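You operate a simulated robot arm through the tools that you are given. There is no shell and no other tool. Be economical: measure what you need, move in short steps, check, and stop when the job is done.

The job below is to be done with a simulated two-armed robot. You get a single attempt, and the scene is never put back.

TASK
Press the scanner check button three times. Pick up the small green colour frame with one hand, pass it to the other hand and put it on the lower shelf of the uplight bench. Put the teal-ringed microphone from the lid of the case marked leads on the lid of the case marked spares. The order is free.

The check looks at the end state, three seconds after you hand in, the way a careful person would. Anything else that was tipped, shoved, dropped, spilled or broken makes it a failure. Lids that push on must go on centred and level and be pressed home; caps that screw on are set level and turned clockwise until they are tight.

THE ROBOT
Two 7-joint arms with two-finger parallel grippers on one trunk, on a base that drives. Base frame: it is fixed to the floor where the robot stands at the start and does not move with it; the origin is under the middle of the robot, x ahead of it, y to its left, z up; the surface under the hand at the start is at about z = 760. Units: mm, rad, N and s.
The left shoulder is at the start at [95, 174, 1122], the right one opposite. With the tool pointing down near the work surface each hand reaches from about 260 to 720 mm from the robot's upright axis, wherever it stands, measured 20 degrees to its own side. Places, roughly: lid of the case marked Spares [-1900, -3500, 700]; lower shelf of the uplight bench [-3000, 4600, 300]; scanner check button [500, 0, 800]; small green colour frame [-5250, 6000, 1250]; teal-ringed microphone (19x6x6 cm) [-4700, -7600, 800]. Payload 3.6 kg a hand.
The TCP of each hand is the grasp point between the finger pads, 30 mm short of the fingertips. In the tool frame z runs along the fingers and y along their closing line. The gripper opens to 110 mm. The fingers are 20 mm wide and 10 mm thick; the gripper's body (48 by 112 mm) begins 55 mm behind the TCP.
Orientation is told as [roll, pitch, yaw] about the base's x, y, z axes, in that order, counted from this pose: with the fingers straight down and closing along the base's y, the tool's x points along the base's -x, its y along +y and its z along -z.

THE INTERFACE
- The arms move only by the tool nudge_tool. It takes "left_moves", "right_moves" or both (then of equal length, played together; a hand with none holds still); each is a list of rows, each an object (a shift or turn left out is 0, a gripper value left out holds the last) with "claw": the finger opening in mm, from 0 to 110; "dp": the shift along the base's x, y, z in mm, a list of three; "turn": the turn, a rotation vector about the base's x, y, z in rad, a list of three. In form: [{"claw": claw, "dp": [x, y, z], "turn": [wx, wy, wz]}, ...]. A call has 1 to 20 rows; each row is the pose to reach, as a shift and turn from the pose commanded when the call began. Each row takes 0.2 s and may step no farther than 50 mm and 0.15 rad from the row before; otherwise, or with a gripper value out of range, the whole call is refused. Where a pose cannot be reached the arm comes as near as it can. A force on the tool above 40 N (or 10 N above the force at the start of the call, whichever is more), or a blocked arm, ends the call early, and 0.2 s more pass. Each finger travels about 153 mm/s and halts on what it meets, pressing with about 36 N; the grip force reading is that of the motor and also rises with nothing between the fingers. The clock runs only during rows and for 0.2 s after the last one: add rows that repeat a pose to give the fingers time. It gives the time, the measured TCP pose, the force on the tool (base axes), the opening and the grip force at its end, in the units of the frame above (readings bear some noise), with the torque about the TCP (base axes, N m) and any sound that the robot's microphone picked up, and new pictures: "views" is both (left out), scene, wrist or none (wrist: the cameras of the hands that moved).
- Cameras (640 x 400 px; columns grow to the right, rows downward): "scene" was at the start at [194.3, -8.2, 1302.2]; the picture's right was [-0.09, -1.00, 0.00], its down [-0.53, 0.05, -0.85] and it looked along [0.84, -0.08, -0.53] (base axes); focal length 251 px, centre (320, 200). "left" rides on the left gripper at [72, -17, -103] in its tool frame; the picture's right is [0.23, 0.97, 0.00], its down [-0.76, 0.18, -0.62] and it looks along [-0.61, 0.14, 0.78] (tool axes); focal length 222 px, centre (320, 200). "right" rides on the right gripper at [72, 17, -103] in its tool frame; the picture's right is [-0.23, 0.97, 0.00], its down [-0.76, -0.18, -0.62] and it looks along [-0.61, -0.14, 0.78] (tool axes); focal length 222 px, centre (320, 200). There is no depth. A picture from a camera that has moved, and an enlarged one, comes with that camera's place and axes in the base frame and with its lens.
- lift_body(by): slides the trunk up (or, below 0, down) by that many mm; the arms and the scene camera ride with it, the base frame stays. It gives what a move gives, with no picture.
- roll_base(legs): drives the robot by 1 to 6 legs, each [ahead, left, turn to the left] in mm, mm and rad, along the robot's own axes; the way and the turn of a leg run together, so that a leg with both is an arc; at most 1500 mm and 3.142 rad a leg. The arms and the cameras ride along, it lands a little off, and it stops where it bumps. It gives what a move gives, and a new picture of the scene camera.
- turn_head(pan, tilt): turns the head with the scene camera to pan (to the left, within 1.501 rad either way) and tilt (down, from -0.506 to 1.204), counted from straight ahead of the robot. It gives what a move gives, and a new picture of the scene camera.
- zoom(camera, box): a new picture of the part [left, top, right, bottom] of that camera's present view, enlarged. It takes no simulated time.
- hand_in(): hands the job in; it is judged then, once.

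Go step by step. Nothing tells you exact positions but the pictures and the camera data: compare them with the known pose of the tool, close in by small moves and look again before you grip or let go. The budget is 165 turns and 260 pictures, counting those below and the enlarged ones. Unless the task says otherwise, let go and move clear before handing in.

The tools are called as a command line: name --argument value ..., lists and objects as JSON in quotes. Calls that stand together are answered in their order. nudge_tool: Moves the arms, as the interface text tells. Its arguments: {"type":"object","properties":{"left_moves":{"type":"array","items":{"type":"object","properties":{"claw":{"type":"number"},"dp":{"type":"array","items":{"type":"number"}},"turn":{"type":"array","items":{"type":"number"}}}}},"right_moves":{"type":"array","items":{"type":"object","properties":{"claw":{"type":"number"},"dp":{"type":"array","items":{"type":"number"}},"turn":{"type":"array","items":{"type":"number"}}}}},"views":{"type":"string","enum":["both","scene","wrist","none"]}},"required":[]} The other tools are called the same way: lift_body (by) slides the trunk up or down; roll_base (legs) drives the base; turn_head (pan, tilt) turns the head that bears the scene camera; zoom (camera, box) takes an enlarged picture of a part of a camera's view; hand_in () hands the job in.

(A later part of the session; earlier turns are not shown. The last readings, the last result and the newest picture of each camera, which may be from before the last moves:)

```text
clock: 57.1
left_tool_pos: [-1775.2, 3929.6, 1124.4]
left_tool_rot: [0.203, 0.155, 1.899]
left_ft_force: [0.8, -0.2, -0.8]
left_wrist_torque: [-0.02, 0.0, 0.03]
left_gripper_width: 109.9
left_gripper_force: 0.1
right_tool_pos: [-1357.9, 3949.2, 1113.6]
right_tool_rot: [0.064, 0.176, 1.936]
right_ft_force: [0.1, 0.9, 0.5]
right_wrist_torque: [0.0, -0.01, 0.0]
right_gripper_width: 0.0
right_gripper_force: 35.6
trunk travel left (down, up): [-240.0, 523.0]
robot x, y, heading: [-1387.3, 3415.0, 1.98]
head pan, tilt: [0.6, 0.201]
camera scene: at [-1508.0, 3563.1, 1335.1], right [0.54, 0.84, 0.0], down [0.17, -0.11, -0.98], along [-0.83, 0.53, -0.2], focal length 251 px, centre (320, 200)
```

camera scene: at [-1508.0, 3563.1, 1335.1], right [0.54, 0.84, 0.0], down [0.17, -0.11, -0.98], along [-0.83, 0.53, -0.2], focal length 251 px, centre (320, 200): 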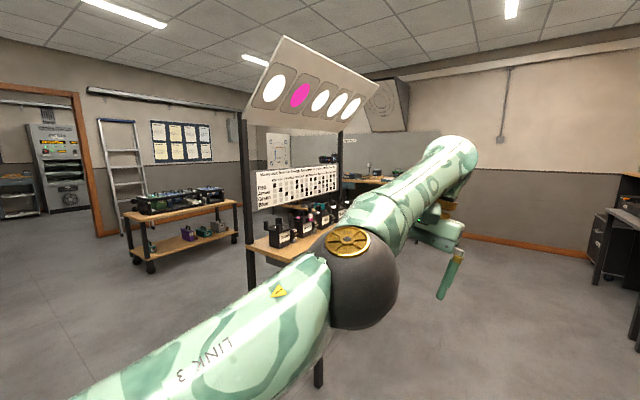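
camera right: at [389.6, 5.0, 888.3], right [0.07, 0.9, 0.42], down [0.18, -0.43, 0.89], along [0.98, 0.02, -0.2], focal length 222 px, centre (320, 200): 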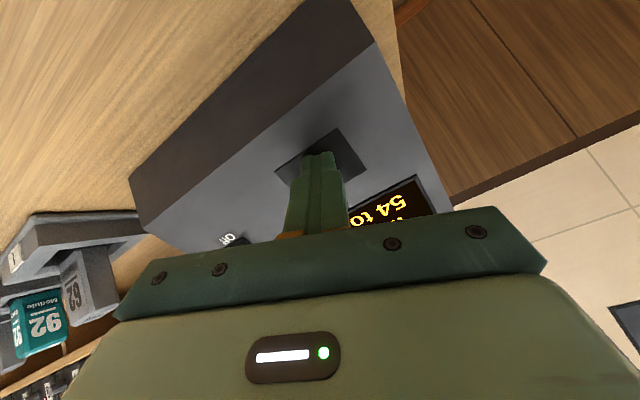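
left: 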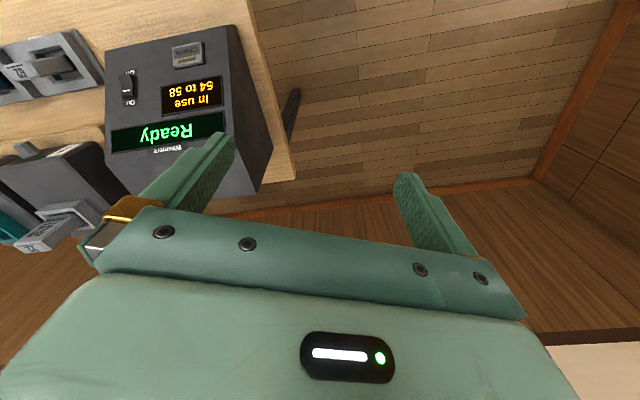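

The uplight bench is just left ahead. I'll zoom on it and on the spot where the green frame should be.

zoom --camera "scene" --box '[240, 110, 400, 210]'

zoom --camera "scene" --box '[230, 30, 450, 280]'

```text
4.00 times, centred on (320, 160) of scene
camera zoom: at [-1508.0, 3563.1, 1335.1], right [0.54, 0.84, 0.0], down [0.17, -0.11, -0.98], along [-0.83, 0.53, -0.2], focal length 1003 px, centre (320, 360)
```

zoom: 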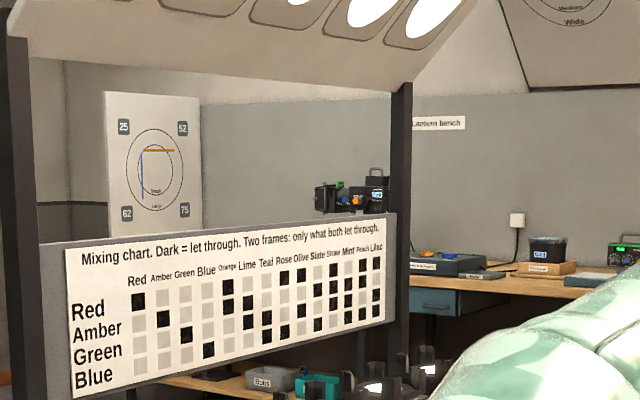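

```text
1.60 times, centred on (340, 155) of scene
camera zoom: at [-1508.0, 3563.1, 1335.1], right [0.54, 0.84, 0.0], down [0.17, -0.11, -0.98], along [-0.83, 0.53, -0.2], focal length 401 px, centre (288, 272)
```

zoom: 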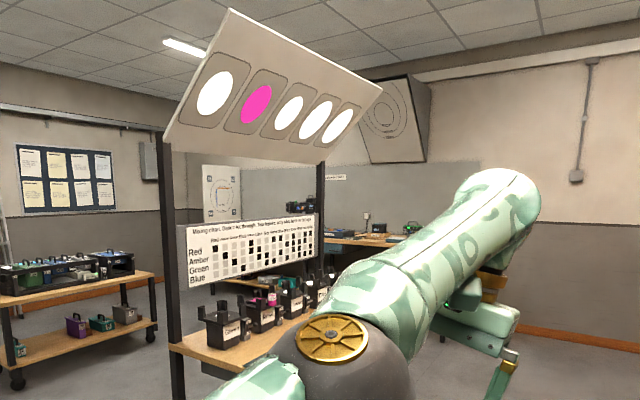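

The frame should sit around the lantern bench in the far corner. I'll drive past the uplight bench and look left.

roll_base --legs '[[1450, -60, 0], [1350, 0, 0], [0, 0, 0.785]]'

turn_head --pan 0.3 --tilt 0.25

```text
clock: 72.8
left_tool_pos: [-3092.8, 6077.8, 1124.7]
left_tool_rot: [0.205, 0.153, 2.697]
left_ft_force: [0.6, 0.2, -0.4]
left_wrist_torque: [-0.02, 0.01, -0.02]
left_gripper_width: 109.7
left_gripper_force: 0.1
right_tool_pos: [-2817.3, 6390.4, 1113.0]
right_tool_rot: [0.065, 0.176, 2.734]
right_ft_force: [-1.1, -0.7, -1.5]
right_wrist_torque: [0.0, 0.02, 0.0]
right_gripper_width: 0.2
right_gripper_force: 36.4
trunk travel left (down, up): [-240.0, 523.0]
robot x, y, heading: [-2453.3, 5996.5, 2.772]
head pan, tilt: [0.6, 0.201]
camera scene: at [-2645.4, 6013.5, 1335.1], right [-0.23, 0.97, 0.0], down [0.19, 0.05, -0.98], along [-0.95, -0.23, -0.2], focal length 251 px, centre (320, 200)
```

scene: 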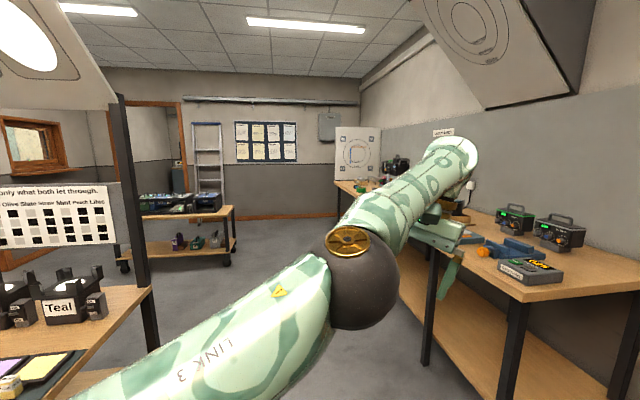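

```text
clock: 73.6
left_tool_pos: [-3095.0, 6077.0, 1125.9]
left_tool_rot: [0.204, 0.155, 2.698]
left_ft_force: [0.7, 0.1, -1.2]
left_wrist_torque: [-0.02, -0.03, -0.01]
left_gripper_width: 110.0
left_gripper_force: 0.0
right_tool_pos: [-2816.4, 6391.1, 1114.6]
right_tool_rot: [0.065, 0.175, 2.732]
right_ft_force: [0.1, 0.1, -0.7]
right_wrist_torque: [-0.03, 0.02, -0.07]
right_gripper_width: 0.0
right_gripper_force: 35.6
trunk travel left (down, up): [-240.0, 523.0]
robot x, y, heading: [-2457.2, 5999.6, 2.774]
head pan, tilt: [0.3, 0.25]
camera scene: at [-2647.7, 6041.5, 1330.5], right [0.07, 1.0, 0.0], down [0.25, -0.02, -0.97], along [-0.97, 0.07, -0.25], focal length 251 px, centre (320, 200)
```

scene: 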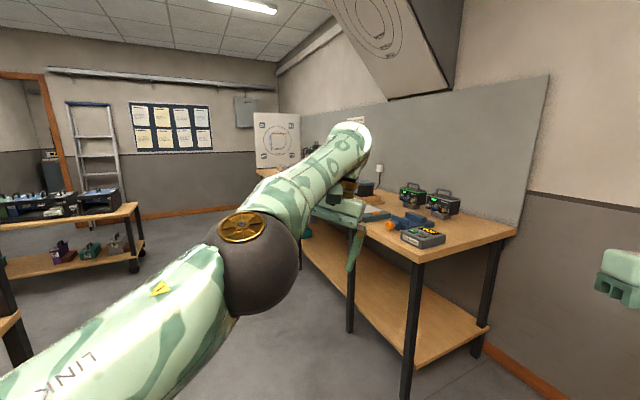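

The lantern bench runs along the far wall. I'll face that wall and strafe left to be in front of the lantern area.

roll_base --legs '[[0, 0, -0.8], [120, 0, 0], [0, 1300, 0], [0, 900, 0]]'

turn_head --pan 0.3 --tilt 0.3

```text
clock: 87.4
left_tool_pos: [-4919.2, 5719.7, 1124.8]
left_tool_rot: [0.205, 0.157, 1.917]
left_ft_force: [0.4, 0.9, -0.1]
left_wrist_torque: [0.0, -0.01, 0.01]
left_gripper_width: 110.0
left_gripper_force: 0.1
right_tool_pos: [-4500.7, 5749.0, 1112.0]
right_tool_rot: [0.065, 0.176, 1.953]
right_ft_force: [0.9, -0.4, -0.8]
right_wrist_torque: [0.03, -0.03, -0.01]
right_gripper_width: 0.0
right_gripper_force: 35.8
trunk travel left (down, up): [-240.0, 523.0]
robot x, y, heading: [-4523.2, 5209.8, 1.991]
head pan, tilt: [0.3, 0.25]
camera scene: at [-4628.2, 5380.4, 1330.5], right [0.75, 0.66, 0.0], down [0.16, -0.19, -0.97], along [-0.64, 0.73, -0.25], focal length 251 px, centre (320, 200)
```

scene: 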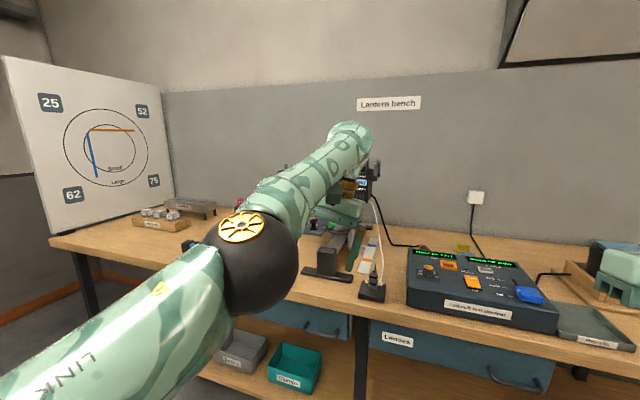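

```text
clock: 88.0
left_tool_pos: [-4918.7, 5720.8, 1125.2]
left_tool_rot: [0.204, 0.155, 1.918]
left_ft_force: [0.3, 0.5, -0.3]
left_wrist_torque: [-0.01, 0.02, -0.01]
left_gripper_width: 110.2
left_gripper_force: 0.0
right_tool_pos: [-4501.3, 5748.9, 1113.7]
right_tool_rot: [0.064, 0.175, 1.954]
right_ft_force: [0.3, -1.3, 1.1]
right_wrist_torque: [-0.01, 0.02, -0.01]
right_gripper_width: 0.0
right_gripper_force: 35.5
trunk travel left (down, up): [-240.0, 523.0]
robot x, y, heading: [-4521.9, 5212.0, 1.992]
head pan, tilt: [0.3, 0.3]
camera scene: at [-4627.7, 5380.6, 1325.8], right [0.75, 0.66, 0.0], down [0.2, -0.22, -0.96], along [-0.63, 0.72, -0.3], focal length 251 px, centre (320, 200)
```

scene: 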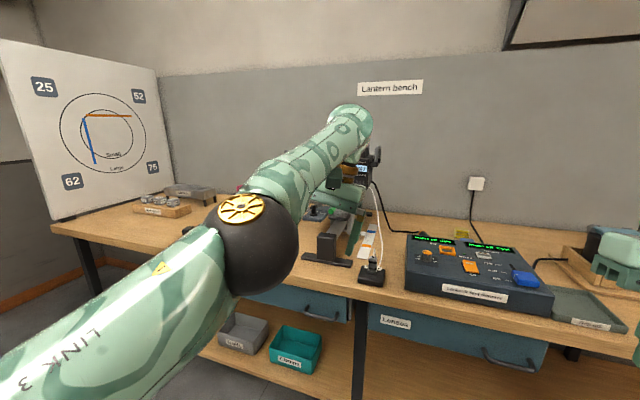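

My left arm hides the lantern; check through the left wrist camera.

zoom --camera "left" --box '[0, 0, 640, 400]'

zoom --camera "scene" --box '[290, 100, 450, 300]'

```text
1.00 times, centred on (320, 200) of left (not enlarged: the box is as wide or as high as the picture)
camera zoom: at [-4863.9, 5680.7, 1232.9], right [-0.83, -0.51, 0.23], down [-0.33, 0.79, 0.52], along [-0.44, 0.36, -0.82], focal length 222 px, centre (320, 200)
```

zoom: 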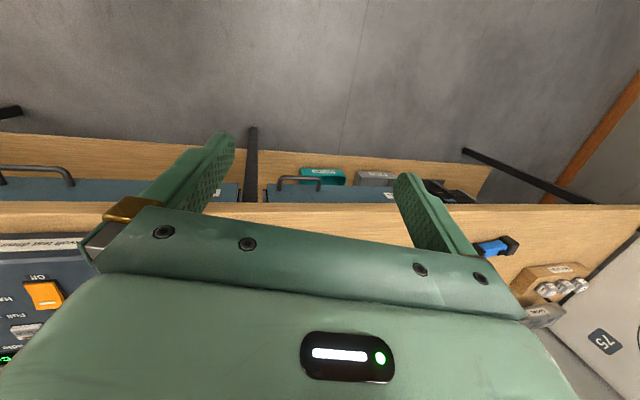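

```text
2.00 times, centred on (370, 200) of scene
camera zoom: at [-4627.7, 5380.6, 1325.8], right [0.75, 0.66, 0.0], down [0.2, -0.22, -0.96], along [-0.63, 0.72, -0.3], focal length 501 px, centre (220, 200)
```

zoom: 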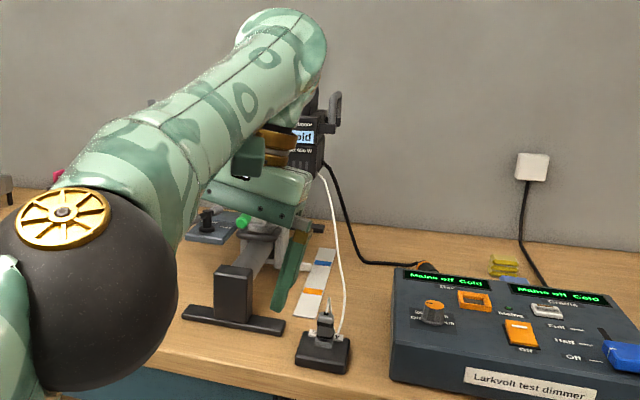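

roll_base --legs '[[0, 480, -0.02]]'

turn_head --pan -0.25 --tilt 0.25

```text
clock: 90.9
left_tool_pos: [-5349.5, 5535.8, 1124.6]
left_tool_rot: [0.203, 0.156, 1.898]
left_ft_force: [-1.4, -0.2, -0.6]
left_wrist_torque: [-0.02, 0.02, 0.02]
left_gripper_width: 109.7
left_gripper_force: 0.1
right_tool_pos: [-4931.4, 5556.3, 1114.0]
right_tool_rot: [0.065, 0.176, 1.933]
right_ft_force: [-0.4, 0.0, -0.7]
right_wrist_torque: [0.01, 0.03, 0.0]
right_gripper_width: 0.1
right_gripper_force: 35.7
trunk travel left (down, up): [-240.0, 523.0]
robot x, y, heading: [-4958.8, 5020.2, 1.971]
head pan, tilt: [0.3, 0.3]
camera scene: at [-5064.4, 5190.4, 1325.8], right [0.76, 0.65, 0.0], down [0.19, -0.23, -0.95], along [-0.62, 0.73, -0.3], focal length 251 px, centre (320, 200)
```

scene: 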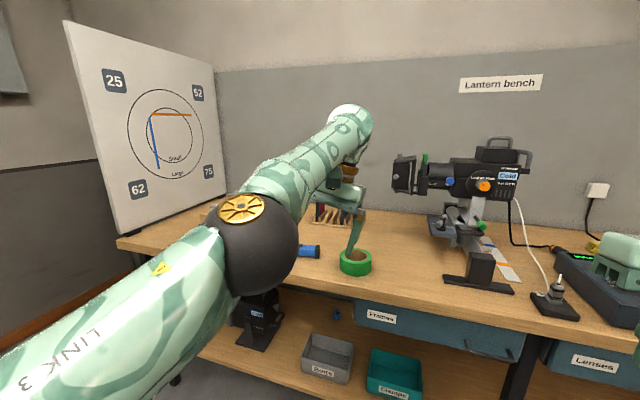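

```text
clock: 91.8
left_tool_pos: [-5347.6, 5536.0, 1124.0]
left_tool_rot: [0.203, 0.156, 1.898]
left_ft_force: [-0.3, 0.6, -0.5]
left_wrist_torque: [0.01, -0.04, 0.01]
left_gripper_width: 109.9
left_gripper_force: 0.0
right_tool_pos: [-4929.9, 5556.5, 1112.7]
right_tool_rot: [0.064, 0.176, 1.935]
right_ft_force: [-0.4, 0.2, 0.2]
right_wrist_torque: [0.01, -0.02, 0.03]
right_gripper_width: 0.0
right_gripper_force: 36.5
trunk travel left (down, up): [-240.0, 523.0]
robot x, y, heading: [-4962.6, 5022.5, 1.972]
head pan, tilt: [-0.25, 0.25]
camera scene: at [-5017.8, 5211.7, 1330.5], right [0.99, 0.15, 0.0], down [0.04, -0.24, -0.97], along [-0.15, 0.96, -0.25], focal length 251 px, centre (320, 200)
```

scene: 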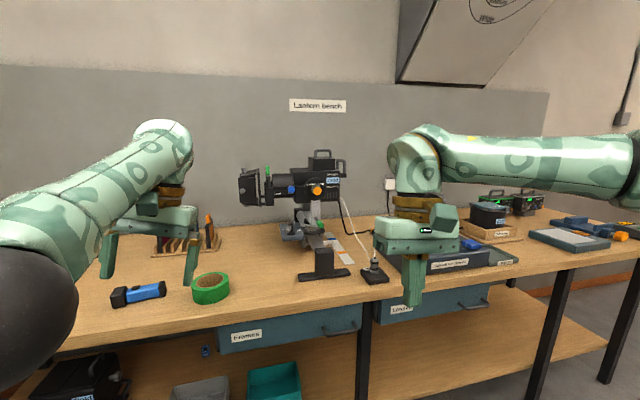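

zoom --camera "scene" --box '[225, 140, 365, 260]'

zoom --camera "scene" --box '[90, 190, 260, 320]'

```text
3.33 times, centred on (295, 200) of scene
camera zoom: at [-5017.8, 5211.7, 1330.5], right [0.99, 0.15, 0.0], down [0.04, -0.24, -0.97], along [-0.15, 0.96, -0.25], focal length 836 px, centre (403, 200)
```

zoom: 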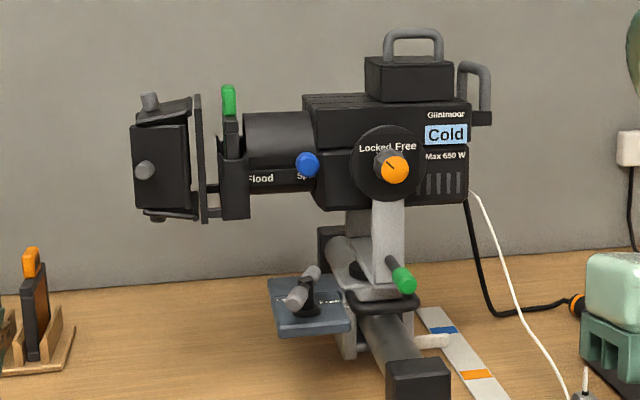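

```text
3.08 times, centred on (175, 255) of scene
camera zoom: at [-5017.8, 5211.7, 1330.5], right [0.99, 0.15, 0.0], down [0.04, -0.24, -0.97], along [-0.15, 0.96, -0.25], focal length 771 px, centre (766, 31)
```

zoom: 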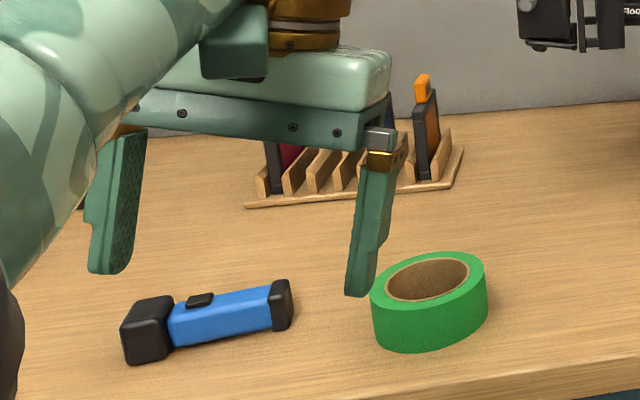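

The green-tabbed frame stands in the lantern's slot; it must be pulled up. I'll raise the trunk, level both tools and pull the left hand back before closing in.

lift_body --by 200

nudge_tool --left_moves '[{"dp": [-3, -40, 0], "turn": [0.04, -0.03, 0.015]}, {"dp": [-6, -80, 0], "turn": [0.085, -0.057, 0.03]}, {"dp": [-9, -120, 0], "turn": [0.128, -0.085, 0.045]}, {"dp": [-11, -160, 0], "turn": [0.17, -0.114, 0.06]}, {"dp": [-14, -200, 0], "turn": [0.213, -0.142, 0.074]}, {"dp": [-14, -223, 0], "turn": [0.213, -0.142, 0.074]}]' --right_moves '[{"dp": [0, 0, 0], "turn": [0.04, 0, 0.01]}, {"dp": [0, 0, 0], "turn": [0.08, 0, 0.02]}, {"dp": [0, 0, 0], "turn": [0.12, 0, 0.03]}, {"dp": [0, 0, 0], "turn": [0.16, 0.002, 0.037]}, {"claw": 60, "dp": [0, 0, 0], "turn": [0.187, 0.003, 0.037]}, {"dp": [0, 0, 0], "turn": [0.187, 0.003, 0.037]}]' --views "both"

```text
clock: 94.0
left_tool_pos: [-5322.7, 5482.2, 1406.9]
left_tool_rot: [0.215, 0.005, 1.901]
left_ft_force: [-0.7, -0.2, -0.1]
left_wrist_torque: [0.0, 0.04, -0.01]
left_gripper_width: 110.0
left_gripper_force: 0.0
right_tool_pos: [-4908.6, 5503.8, 1373.4]
right_tool_rot: [0.071, 0.024, 1.935]
right_ft_force: [0.4, 0.4, -0.6]
right_wrist_torque: [0.01, -0.03, -0.04]
right_gripper_width: 0.1
right_gripper_force: 35.8
trunk travel left (down, up): [-440.0, 323.0]
robot x, y, heading: [-4964.8, 5020.1, 1.972]
head pan, tilt: [-0.25, 0.25]
```

```text
clock: 95.4
left_tool_pos: [-5331.8, 5465.9, 1477.8]
left_tool_rot: [0.003, -0.144, 1.989]
left_ft_force: [-1.0, 0.8, 0.4]
left_wrist_torque: [0.02, 0.0, -0.01]
left_gripper_width: 110.1
left_gripper_force: 0.1
left hand out of reach, approached as far as the arm can: row 1, 2, 3, 4, 5, 6
right_tool_pos: [-4909.6, 5504.6, 1375.2]
right_tool_rot: [0.004, -0.151, 1.975]
right_ft_force: [0.2, -0.2, 0.0]
right_wrist_torque: [-0.01, -0.01, 0.01]
right_gripper_width: 60.1
right_gripper_force: 0.1
trunk travel left (down, up): [-440.0, 323.0]
robot x, y, heading: [-4959.1, 5023.1, 1.974]
head pan, tilt: [-0.25, 0.25]
camera scene: at [-4989.7, 5145.6, 1533.9], right [0.99, 0.15, 0.0], down [0.04, -0.24, -0.97], along [-0.15, 0.96, -0.25], focal length 251 px, centre (320, 200)
camera right: at [-4889.8, 5418.1, 1465.3], right [-0.98, -0.18, 0.04], down [-0.09, 0.68, 0.73], along [-0.15, 0.71, -0.68], focal length 222 px, centre (320, 200)
camera left: at [-5280.7, 5395.0, 1570.0], right [-0.8, -0.6, -0.03], down [-0.43, 0.54, 0.73], along [-0.42, 0.59, -0.69], focal length 222 px, centre (320, 200)
```

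scene: 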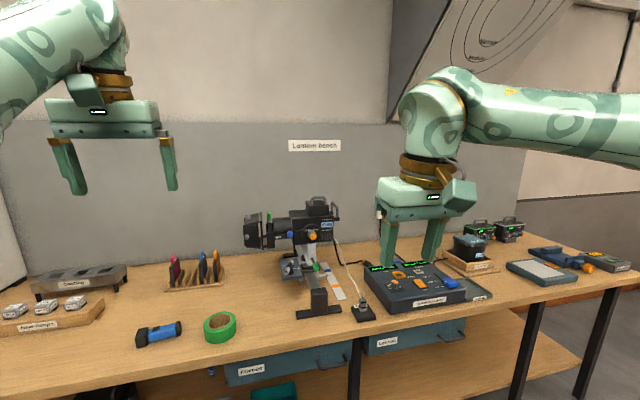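
right: 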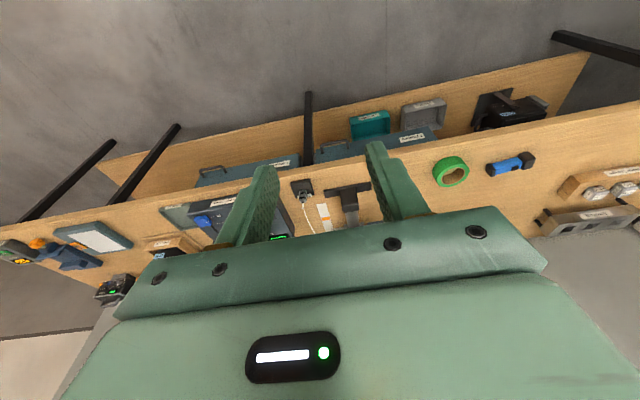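
left: 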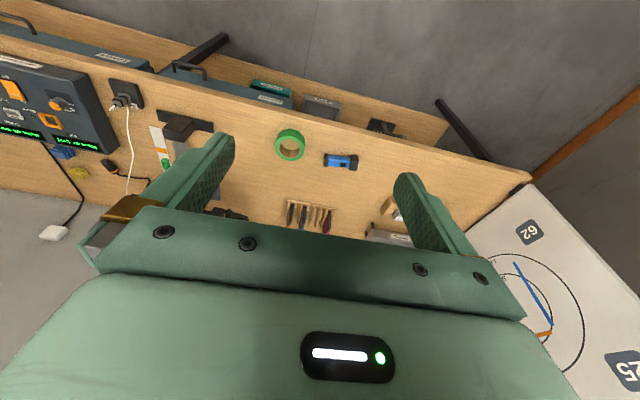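

zoom --camera "scene" --box '[230, 190, 350, 290]'

```text
4.00 times, centred on (290, 240) of scene
camera zoom: at [-4989.7, 5145.6, 1533.9], right [0.99, 0.15, 0.0], down [0.04, -0.24, -0.97], along [-0.15, 0.96, -0.25], focal length 1003 px, centre (440, 40)
```

zoom: 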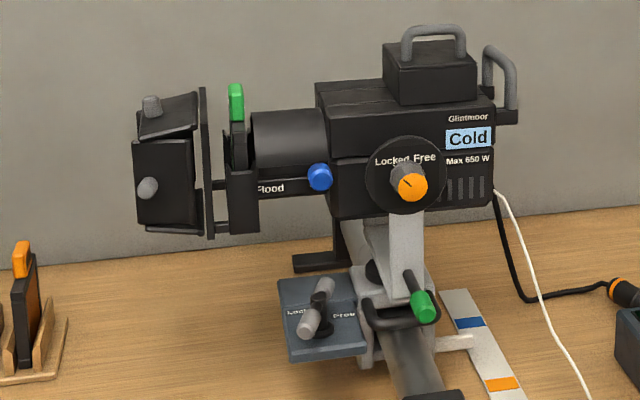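

Two views agree: the green tab is at about [-5359, 6115, 1204]. I'll drive up to the bench, keeping it slightly to my right, then level the right tool.

roll_base --legs '[[350, 140, 0], [150, 0, 0]]'

nudge_tool --left_moves '[{"turn": [-0.066, -0.03, 0]}, {"turn": [-0.131, -0.061, -0.015]}, {"turn": [-0.131, -0.061, -0.015]}]' --right_moves '[{"turn": [-0.066, -0.03, 0]}, {"turn": [-0.137, -0.061, 0]}, {"turn": [-0.137, -0.061, 0]}]' --views "both"

```text
clock: 98.8
left_tool_pos: [-5653.9, 5874.1, 1478.1]
left_tool_rot: [0.006, -0.141, 1.989]
left_ft_force: [-0.6, 0.3, 0.2]
left_wrist_torque: [-0.01, 0.0, 0.04]
left_gripper_width: 109.9
left_gripper_force: 0.0
right_tool_pos: [-5231.5, 5909.3, 1374.7]
right_tool_rot: [0.004, -0.152, 1.973]
right_ft_force: [-1.0, 0.6, 1.4]
right_wrist_torque: [0.0, -0.03, -0.03]
right_gripper_width: 60.0
right_gripper_force: 0.0
trunk travel left (down, up): [-440.0, 323.0]
robot x, y, heading: [-5285.3, 5426.8, 1.969]
head pan, tilt: [-0.25, 0.25]
camera scene: at [-5312.2, 5551.3, 1534.0], right [0.99, 0.15, 0.0], down [0.04, -0.24, -0.97], along [-0.15, 0.96, -0.25], focal length 251 px, centre (320, 200)
```

scene: 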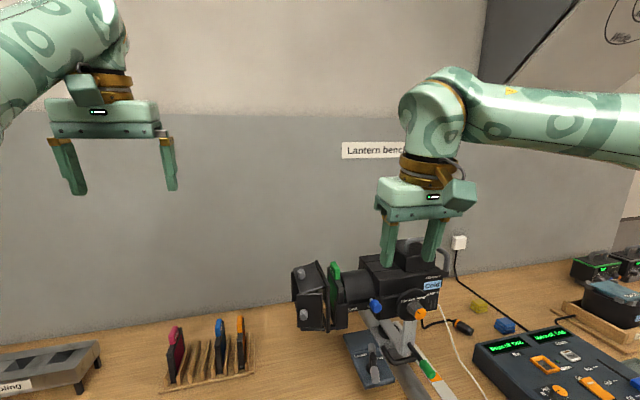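

```text
clock: 99.6
left_tool_pos: [-5649.2, 5881.5, 1434.5]
left_tool_rot: [-0.004, -0.032, 1.976]
left_ft_force: [1.4, -0.1, 0.4]
left_wrist_torque: [0.01, 0.02, 0.0]
left_gripper_width: 110.1
left_gripper_force: 0.0
left hand out of reach, approached as far as the arm can: row 1, 2, 3
right_tool_pos: [-5231.7, 5910.2, 1374.9]
right_tool_rot: [0.003, -0.04, 1.976]
right_ft_force: [-0.2, -1.0, -0.4]
right_wrist_torque: [-0.01, -0.02, -0.05]
right_gripper_width: 60.2
right_gripper_force: 0.0
trunk travel left (down, up): [-440.0, 323.0]
robot x, y, heading: [-5283.0, 5428.6, 1.979]
head pan, tilt: [-0.25, 0.25]
camera scene: at [-5312.1, 5551.1, 1534.0], right [0.99, 0.15, 0.0], down [0.04, -0.24, -0.97], along [-0.15, 0.96, -0.25], focal length 251 px, centre (320, 200)
camera right: at [-5216.4, 5833.2, 1475.0], right [-0.98, -0.17, 0.01], down [-0.12, 0.75, 0.65], along [-0.12, 0.64, -0.76], focal length 222 px, centre (320, 200)
camera left: at [-5604.6, 5817.8, 1536.4], right [-0.81, -0.59, -0.01], down [-0.46, 0.61, 0.65], along [-0.37, 0.53, -0.76], focal length 222 px, centre (320, 200)
```

scene: 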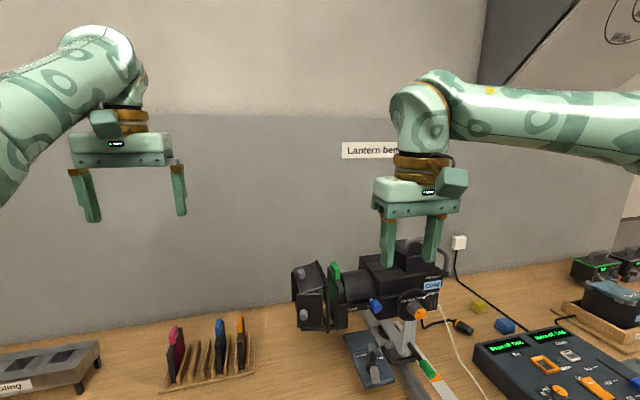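
right: 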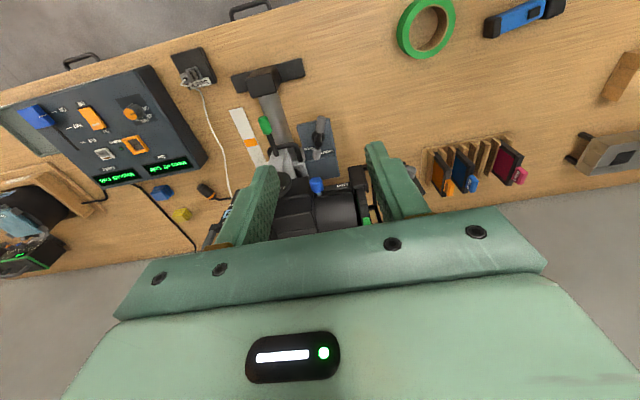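
left: 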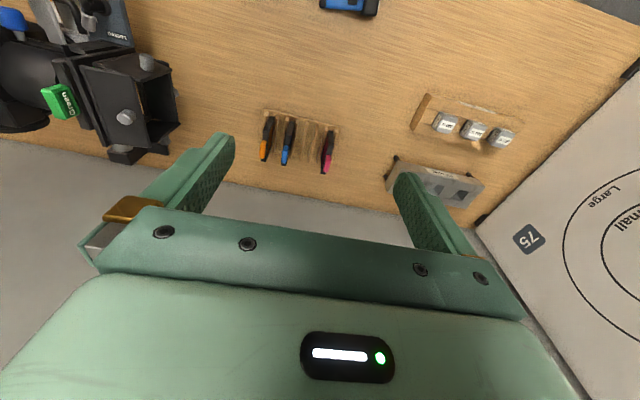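

zoom --camera "left" --box '[0, 30, 200, 170]'

zoom --camera "scene" --box '[280, 230, 460, 350]'

```text
2.86 times, centred on (100, 100) of left
camera zoom: at [-5604.6, 5817.8, 1536.4], right [-0.81, -0.59, -0.01], down [-0.46, 0.61, 0.65], along [-0.37, 0.53, -0.76], focal length 635 px, centre (949, 486)
```

zoom: 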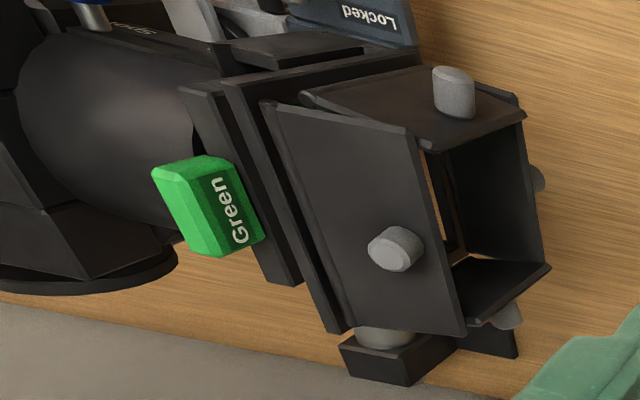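

```text
3.33 times, centred on (370, 290) of scene
camera zoom: at [-5312.1, 5551.1, 1534.0], right [0.99, 0.15, 0.0], down [0.04, -0.24, -0.97], along [-0.15, 0.96, -0.25], focal length 836 px, centre (153, -100)
```

zoom: 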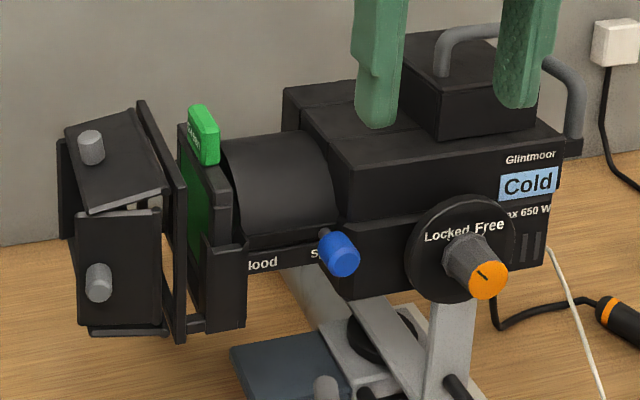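

Handle refined to [-5361, 6116, 1207], thin along my left–right. I'll move the right hand above it with a narrow opening.

nudge_tool --right_moves '[{"claw": 36, "dp": [-22, 34, 0], "turn": [-0.018, -0.008, 0]}, {"dp": [-43, 69, 0], "turn": [-0.037, -0.016, 0]}, {"dp": [-65, 103, -10], "turn": [-0.037, -0.016, 0]}, {"dp": [-86, 137, -25], "turn": [-0.037, -0.016, 0]}, {"dp": [-108, 172, -50], "turn": [-0.037, -0.016, 0]}, {"dp": [-129, 206, -75], "turn": [-0.037, -0.016, 0]}, {"dp": [-129, 206, -75], "turn": [-0.037, -0.016, 0]}]'

zoom --camera "scene" --box '[280, 210, 440, 330]'

zoom --camera "left" --box '[0, 0, 200, 160]'

```text
clock: 101.2
left_tool_pos: [-5648.7, 5883.5, 1434.8]
left_tool_rot: [-0.003, -0.031, 1.972]
left_ft_force: [0.1, 0.3, 0.4]
left_wrist_torque: [-0.02, 0.03, 0.01]
left_gripper_width: 110.1
left_gripper_force: 0.1
right_tool_pos: [-5328.0, 6002.2, 1255.4]
right_tool_rot: [0.005, 0.002, 1.954]
right_ft_force: [0.3, -0.4, 0.4]
right_wrist_torque: [0.0, 0.0, -0.03]
right_gripper_width: 36.1
right_gripper_force: 0.0
right hand out of reach, approached as far as the arm can: row 1, 2, 3, 4, 5, 6, 7
trunk travel left (down, up): [-440.0, 323.0]
robot x, y, heading: [-5280.1, 5425.2, 1.972]
head pan, tilt: [-0.25, 0.25]
camera scene: at [-5311.2, 5552.3, 1533.9], right [0.99, 0.15, 0.0], down [0.04, -0.24, -0.97], along [-0.15, 0.96, -0.25], focal length 251 px, centre (320, 200)
camera right: at [-5315.6, 5929.3, 1358.2], right [-0.99, -0.15, 0.01], down [-0.12, 0.78, 0.62], along [-0.1, 0.61, -0.78], focal length 222 px, centre (320, 200)
```

scene: 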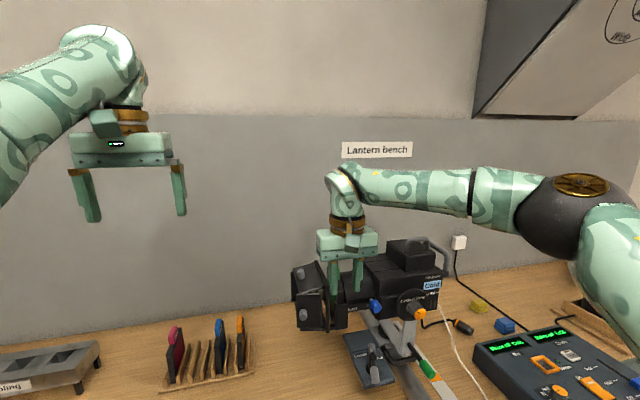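
right: 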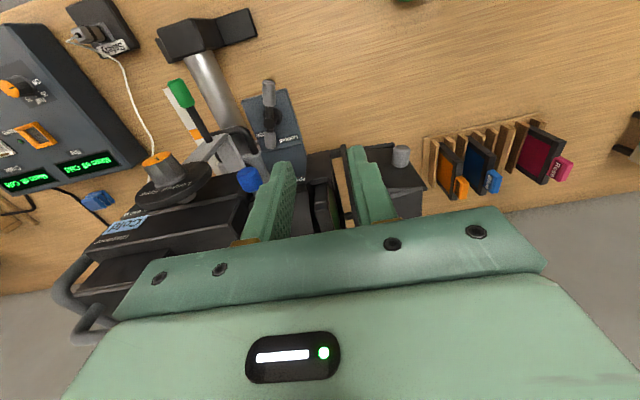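

```text
3.33 times, centred on (360, 270) of scene
camera zoom: at [-5311.2, 5552.3, 1533.9], right [0.99, 0.15, 0.0], down [0.04, -0.24, -0.97], along [-0.15, 0.96, -0.25], focal length 836 px, centre (187, -33)
```

zoom: 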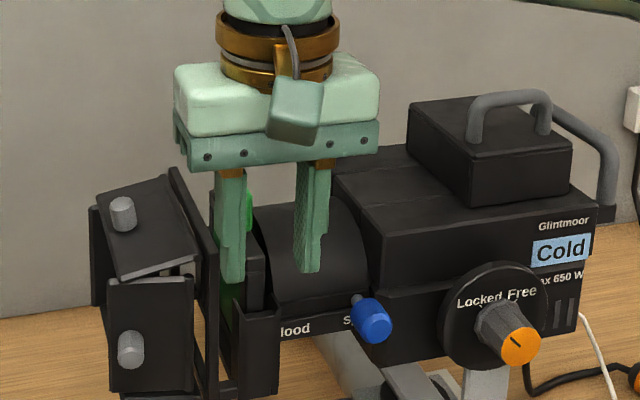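

```text
2.50 times, centred on (100, 80) of left
camera zoom: at [-5603.5, 5819.0, 1536.3], right [-0.81, -0.59, -0.01], down [-0.46, 0.61, 0.65], along [-0.38, 0.53, -0.76], focal length 555 px, centre (870, 500)
```

zoom: 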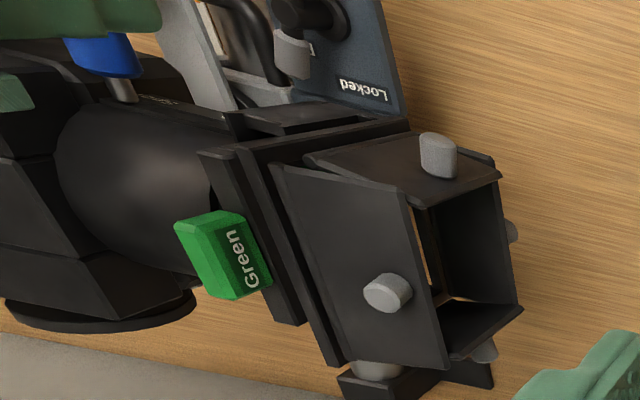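

The arm ran short of reach. I'll pull the hand back up, then look down to see how much gap the base has to the bench.

nudge_tool --right_moves '[{"dp": [10, -17, 40]}, {"dp": [20, -35, 80]}, {"dp": [40, -70, 90]}, {"dp": [60, -110, 90]}, {"dp": [80, -150, 90]}, {"dp": [100, -190, 90]}, {"dp": [100, -190, 90]}]' --views "none"

turn_head --pan 0 --tilt 1.2

```text
clock: 102.8
left_tool_pos: [-5650.7, 5881.3, 1434.4]
left_tool_rot: [-0.004, -0.033, 1.972]
left_ft_force: [-0.5, -0.5, 0.0]
left_wrist_torque: [-0.01, -0.01, -0.02]
left_gripper_width: 110.2
left_gripper_force: 0.1
right_tool_pos: [-5227.7, 5815.9, 1345.4]
right_tool_rot: [0.002, 0.038, 1.973]
right_ft_force: [0.0, 0.0, -0.4]
right_wrist_torque: [0.02, 0.01, -0.03]
right_gripper_width: 36.0
right_gripper_force: 0.0
right hand out of reach, approached as far as the arm can: row 1, 2, 3
trunk travel left (down, up): [-440.0, 323.0]
robot x, y, heading: [-5285.3, 5430.7, 1.971]
head pan, tilt: [-0.25, 0.25]
```

```text
clock: 104.0
left_tool_pos: [-5648.6, 5881.5, 1435.4]
left_tool_rot: [-0.004, -0.032, 1.971]
left_ft_force: [0.7, 0.4, 0.0]
left_wrist_torque: [0.0, 0.01, 0.01]
left_gripper_width: 109.7
left_gripper_force: 0.0
right_tool_pos: [-5227.5, 5814.4, 1346.0]
right_tool_rot: [0.002, 0.038, 1.973]
right_ft_force: [-0.4, -0.3, -1.0]
right_wrist_torque: [-0.01, -0.03, -0.02]
right_gripper_width: 35.7
right_gripper_force: 0.0
trunk travel left (down, up): [-440.0, 323.0]
robot x, y, heading: [-5283.4, 5429.1, 1.976]
head pan, tilt: [0.0, 1.201]
camera scene: at [-5320.1, 5510.8, 1457.2], right [0.92, 0.39, 0.0], down [0.36, -0.86, -0.36], along [-0.14, 0.33, -0.93], focal length 251 px, centre (320, 200)
```

scene: 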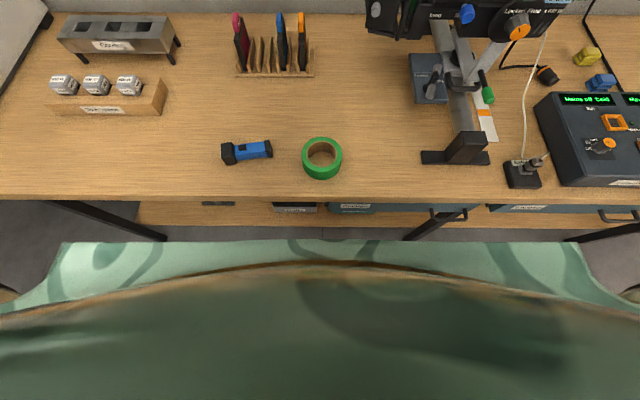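

I'll raise the trunk another 250 mm instead of crowding the bench; with the shoulder higher the downward reach is longer.

lift_body --by 250

turn_head --pan -0.25 --tilt 0.6

```text
clock: 106.6
left_tool_pos: [-5640.7, 5860.2, 1712.0]
left_tool_rot: [-0.003, -0.082, 1.971]
left_ft_force: [-0.5, 0.3, -0.4]
left_wrist_torque: [0.02, -0.04, -0.03]
left_gripper_width: 109.8
left_gripper_force: 0.1
right_tool_pos: [-5226.2, 5816.1, 1595.3]
right_tool_rot: [0.0, 0.038, 1.974]
right_ft_force: [-0.3, -0.7, 0.0]
right_wrist_torque: [-0.03, 0.01, -0.02]
right_gripper_width: 36.0
right_gripper_force: 0.1
trunk travel left (down, up): [-690.0, 73.0]
robot x, y, heading: [-5285.3, 5425.7, 1.975]
head pan, tilt: [0.0, 1.201]
```

```text
clock: 107.6
left_tool_pos: [-5639.5, 5859.0, 1712.6]
left_tool_rot: [-0.005, -0.082, 1.973]
left_ft_force: [0.9, -0.2, 0.2]
left_wrist_torque: [0.0, -0.01, -0.01]
left_gripper_width: 109.7
left_gripper_force: 0.1
right_tool_pos: [-5226.0, 5815.4, 1595.4]
right_tool_rot: [0.003, 0.037, 1.974]
right_ft_force: [-0.4, -0.3, -0.1]
right_wrist_torque: [-0.04, 0.02, 0.0]
right_gripper_width: 35.7
right_gripper_force: 0.1
trunk travel left (down, up): [-690.0, 73.0]
robot x, y, heading: [-5284.8, 5429.1, 1.969]
head pan, tilt: [-0.25, 0.6]
camera scene: at [-5302.6, 5525.2, 1752.5], right [0.99, 0.15, 0.0], down [0.09, -0.56, -0.82], along [-0.12, 0.81, -0.57], focal length 251 px, centre (320, 200)
```

scene: 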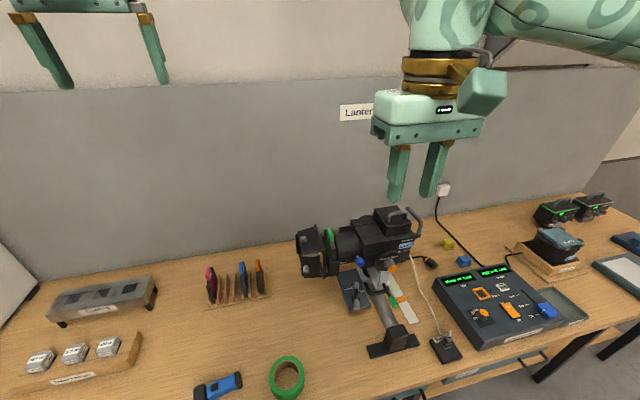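

nudge_tool --right_moves '[{"dp": [-14, 35, -20], "turn": [0.018, 0.008, 0]}, {"dp": [-28, 70, -40], "turn": [0.035, 0.015, 0]}, {"dp": [-42, 105, -60], "turn": [0.035, 0.015, 0]}, {"dp": [-56, 138, -80], "turn": [0.035, 0.015, 0]}, {"dp": [-70, 170, -110], "turn": [0.035, 0.015, 0]}, {"dp": [-86, 203, -140], "turn": [0.035, 0.015, 0]}, {"dp": [-102, 236, -170], "turn": [0.035, 0.015, 0]}, {"dp": [-118, 268, -200], "turn": [0.035, 0.015, 0]}, {"dp": [-135, 300, -230], "turn": [0.035, 0.015, 0]}, {"dp": [-135, 300, -230], "turn": [0.035, 0.015, 0]}]'

zoom --camera "scene" --box '[270, 160, 430, 280]'

```text
clock: 109.8
left_tool_pos: [-5638.9, 5855.9, 1712.4]
left_tool_rot: [-0.003, -0.084, 1.971]
left_ft_force: [0.0, 0.4, 0.8]
left_wrist_torque: [0.04, 0.02, 0.0]
left_gripper_width: 109.7
left_gripper_force: 0.1
right_tool_pos: [-5306.7, 6011.5, 1389.7]
right_tool_rot: [0.002, -0.002, 1.973]
right_ft_force: [0.2, -0.9, 0.1]
right_wrist_torque: [0.01, 0.02, 0.02]
right_gripper_width: 36.1
right_gripper_force: 0.1
right hand out of reach, approached as far as the arm can: row 6, 7, 8, 9, 10
trunk travel left (down, up): [-690.0, 73.0]
robot x, y, heading: [-5282.3, 5426.3, 1.972]
head pan, tilt: [-0.25, 0.6]
camera scene: at [-5301.6, 5522.1, 1752.8], right [0.99, 0.15, 0.0], down [0.08, -0.56, -0.83], along [-0.12, 0.82, -0.56], focal length 251 px, centre (320, 200)
camera right: at [-5292.5, 5939.5, 1493.7], right [-0.98, -0.17, 0.0], down [-0.13, 0.77, 0.62], along [-0.11, 0.61, -0.78], focal length 222 px, centre (320, 200)
```

scene: 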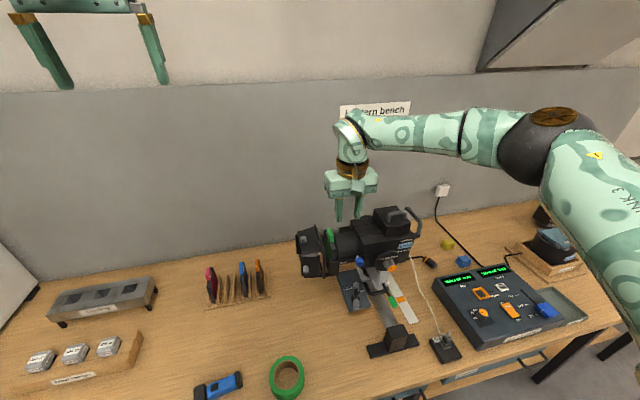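
right: 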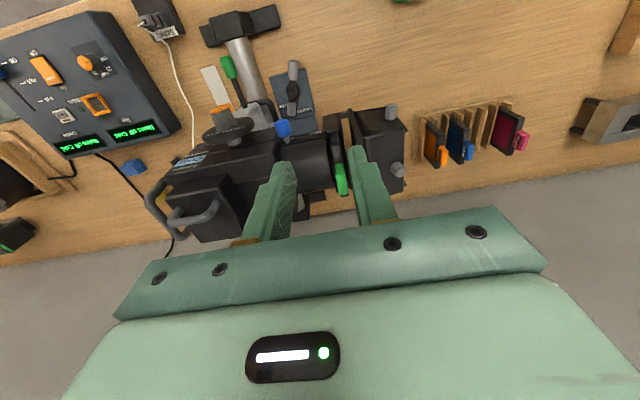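

```text
3.33 times, centred on (350, 220) of scene
camera zoom: at [-5301.6, 5522.1, 1752.8], right [0.99, 0.15, 0.0], down [0.08, -0.56, -0.83], along [-0.12, 0.82, -0.56], focal length 836 px, centre (220, 133)
```

zoom: 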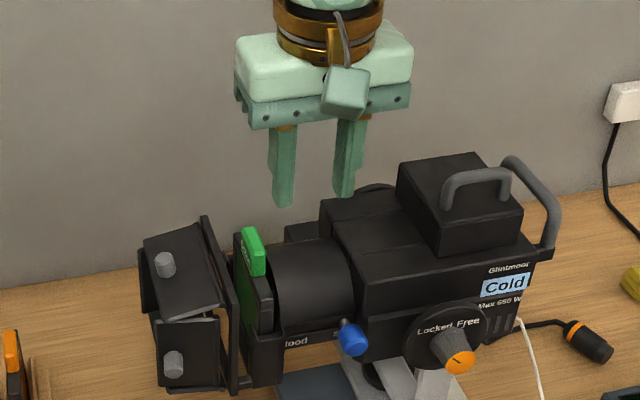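

nudge_tool --right_moves '[{"dp": [0, 0, -25]}, {"dp": [0, 0, -50]}, {"dp": [0, 0, -60]}]' --views "none"

```text
clock: 110.6
left_tool_pos: [-5640.4, 5859.5, 1711.2]
left_tool_rot: [-0.002, -0.082, 1.971]
left_ft_force: [0.0, -0.2, -0.2]
left_wrist_torque: [-0.01, -0.01, 0.0]
left_gripper_width: 109.9
left_gripper_force: 0.1
right_tool_pos: [-5306.2, 6016.2, 1329.1]
right_tool_rot: [0.001, 0.0, 1.975]
right_ft_force: [-0.6, -0.6, -0.2]
right_wrist_torque: [0.03, -0.03, 0.0]
right_gripper_width: 35.8
right_gripper_force: 0.0
trunk travel left (down, up): [-690.0, 73.0]
robot x, y, heading: [-5283.4, 5429.9, 1.974]
head pan, tilt: [-0.25, 0.6]
```

nudge_tool --right_moves '[{"dp": [-20, 35, 0]}, {"dp": [-40, 70, 0]}, {"dp": [-55, 100, 0]}, {"dp": [-55, 100, 0]}]' --views "scene"

```text
clock: 111.6
left_tool_pos: [-5640.0, 5858.5, 1711.1]
left_tool_rot: [-0.005, -0.083, 1.972]
left_ft_force: [0.5, -0.3, 0.1]
left_wrist_torque: [-0.03, -0.04, -0.02]
left_gripper_width: 109.7
left_gripper_force: 0.1
right_tool_pos: [-5317.0, 6032.2, 1328.9]
right_tool_rot: [0.0, 0.0, 1.972]
right_ft_force: [-0.7, -0.1, 0.1]
right_wrist_torque: [0.0, -0.03, 0.0]
right_gripper_width: 36.0
right_gripper_force: 0.0
right hand out of reach, approached as far as the arm can: row 1, 2, 3, 4
trunk travel left (down, up): [-690.0, 73.0]
robot x, y, heading: [-5283.0, 5428.6, 1.979]
head pan, tilt: [-0.25, 0.6]
camera scene: at [-5303.5, 5525.4, 1752.6], right [0.99, 0.15, 0.0], down [0.09, -0.56, -0.82], along [-0.12, 0.82, -0.57], focal length 251 px, centre (320, 200)
```

scene: 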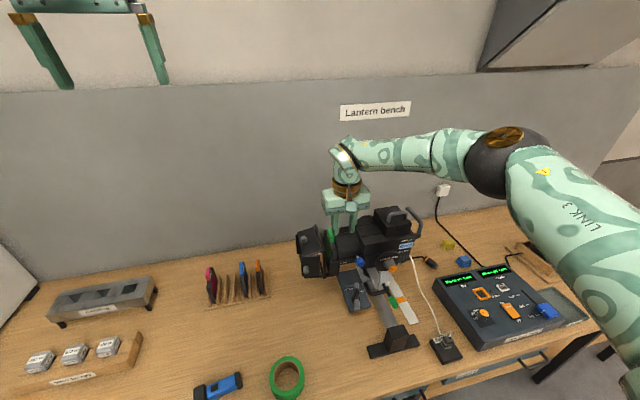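

Turning the base left brings the right shoulder forward. I'll raise the hand for safety, then turn 0.4 rad left.

nudge_tool --right_moves '[{"dp": [0, 0, 30]}, {"dp": [8, -20, 60]}, {"dp": [16, -40, 90]}, {"dp": [16, -40, 90]}]' --views "none"

roll_base --legs '[[0, 0, 0.42]]'

```text
clock: 112.6
left_tool_pos: [-5640.9, 5860.8, 1712.2]
left_tool_rot: [-0.004, -0.08, 1.972]
left_ft_force: [-0.3, -0.6, 0.1]
left_wrist_torque: [-0.02, -0.03, 0.0]
left_gripper_width: 110.2
left_gripper_force: 0.1
right_tool_pos: [-5300.2, 5992.0, 1420.5]
right_tool_rot: [0.002, 0.003, 1.973]
right_ft_force: [0.9, -0.2, 0.0]
right_wrist_torque: [-0.02, 0.01, 0.02]
right_gripper_width: 35.9
right_gripper_force: 0.1
right hand out of reach, approached as far as the arm can: row 1
trunk travel left (down, up): [-690.0, 73.0]
robot x, y, heading: [-5281.0, 5426.9, 1.971]
head pan, tilt: [-0.25, 0.6]
```

```text
clock: 114.2
left_tool_pos: [-5784.3, 5676.4, 1712.4]
left_tool_rot: [-0.005, -0.082, 2.394]
left_ft_force: [0.6, 0.1, 0.2]
left_wrist_torque: [0.02, 0.0, 0.02]
left_gripper_width: 110.2
left_gripper_force: 0.1
right_tool_pos: [-5528.9, 5935.9, 1421.1]
right_tool_rot: [0.002, 0.0, 2.392]
right_ft_force: [0.5, 0.6, 0.0]
right_wrist_torque: [0.01, 0.01, -0.01]
right_gripper_width: 35.9
right_gripper_force: 0.1
trunk travel left (down, up): [-690.0, 73.0]
robot x, y, heading: [-5286.3, 5428.2, 2.394]
head pan, tilt: [-0.25, 0.6]
camera scene: at [-5340.3, 5510.1, 1752.6], right [0.84, 0.54, 0.0], down [0.31, -0.48, -0.82], along [-0.45, 0.69, -0.57], focal length 251 px, centre (320, 200)
```

scene: 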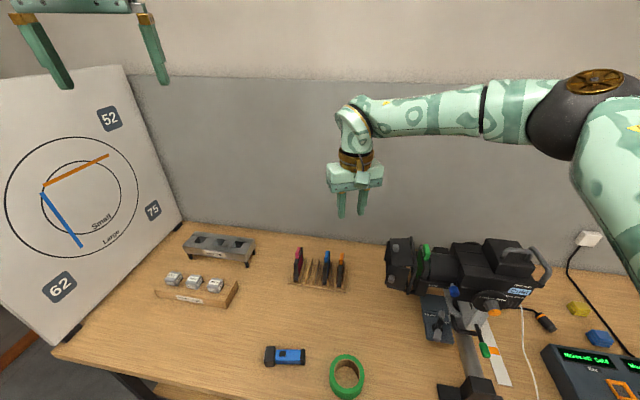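

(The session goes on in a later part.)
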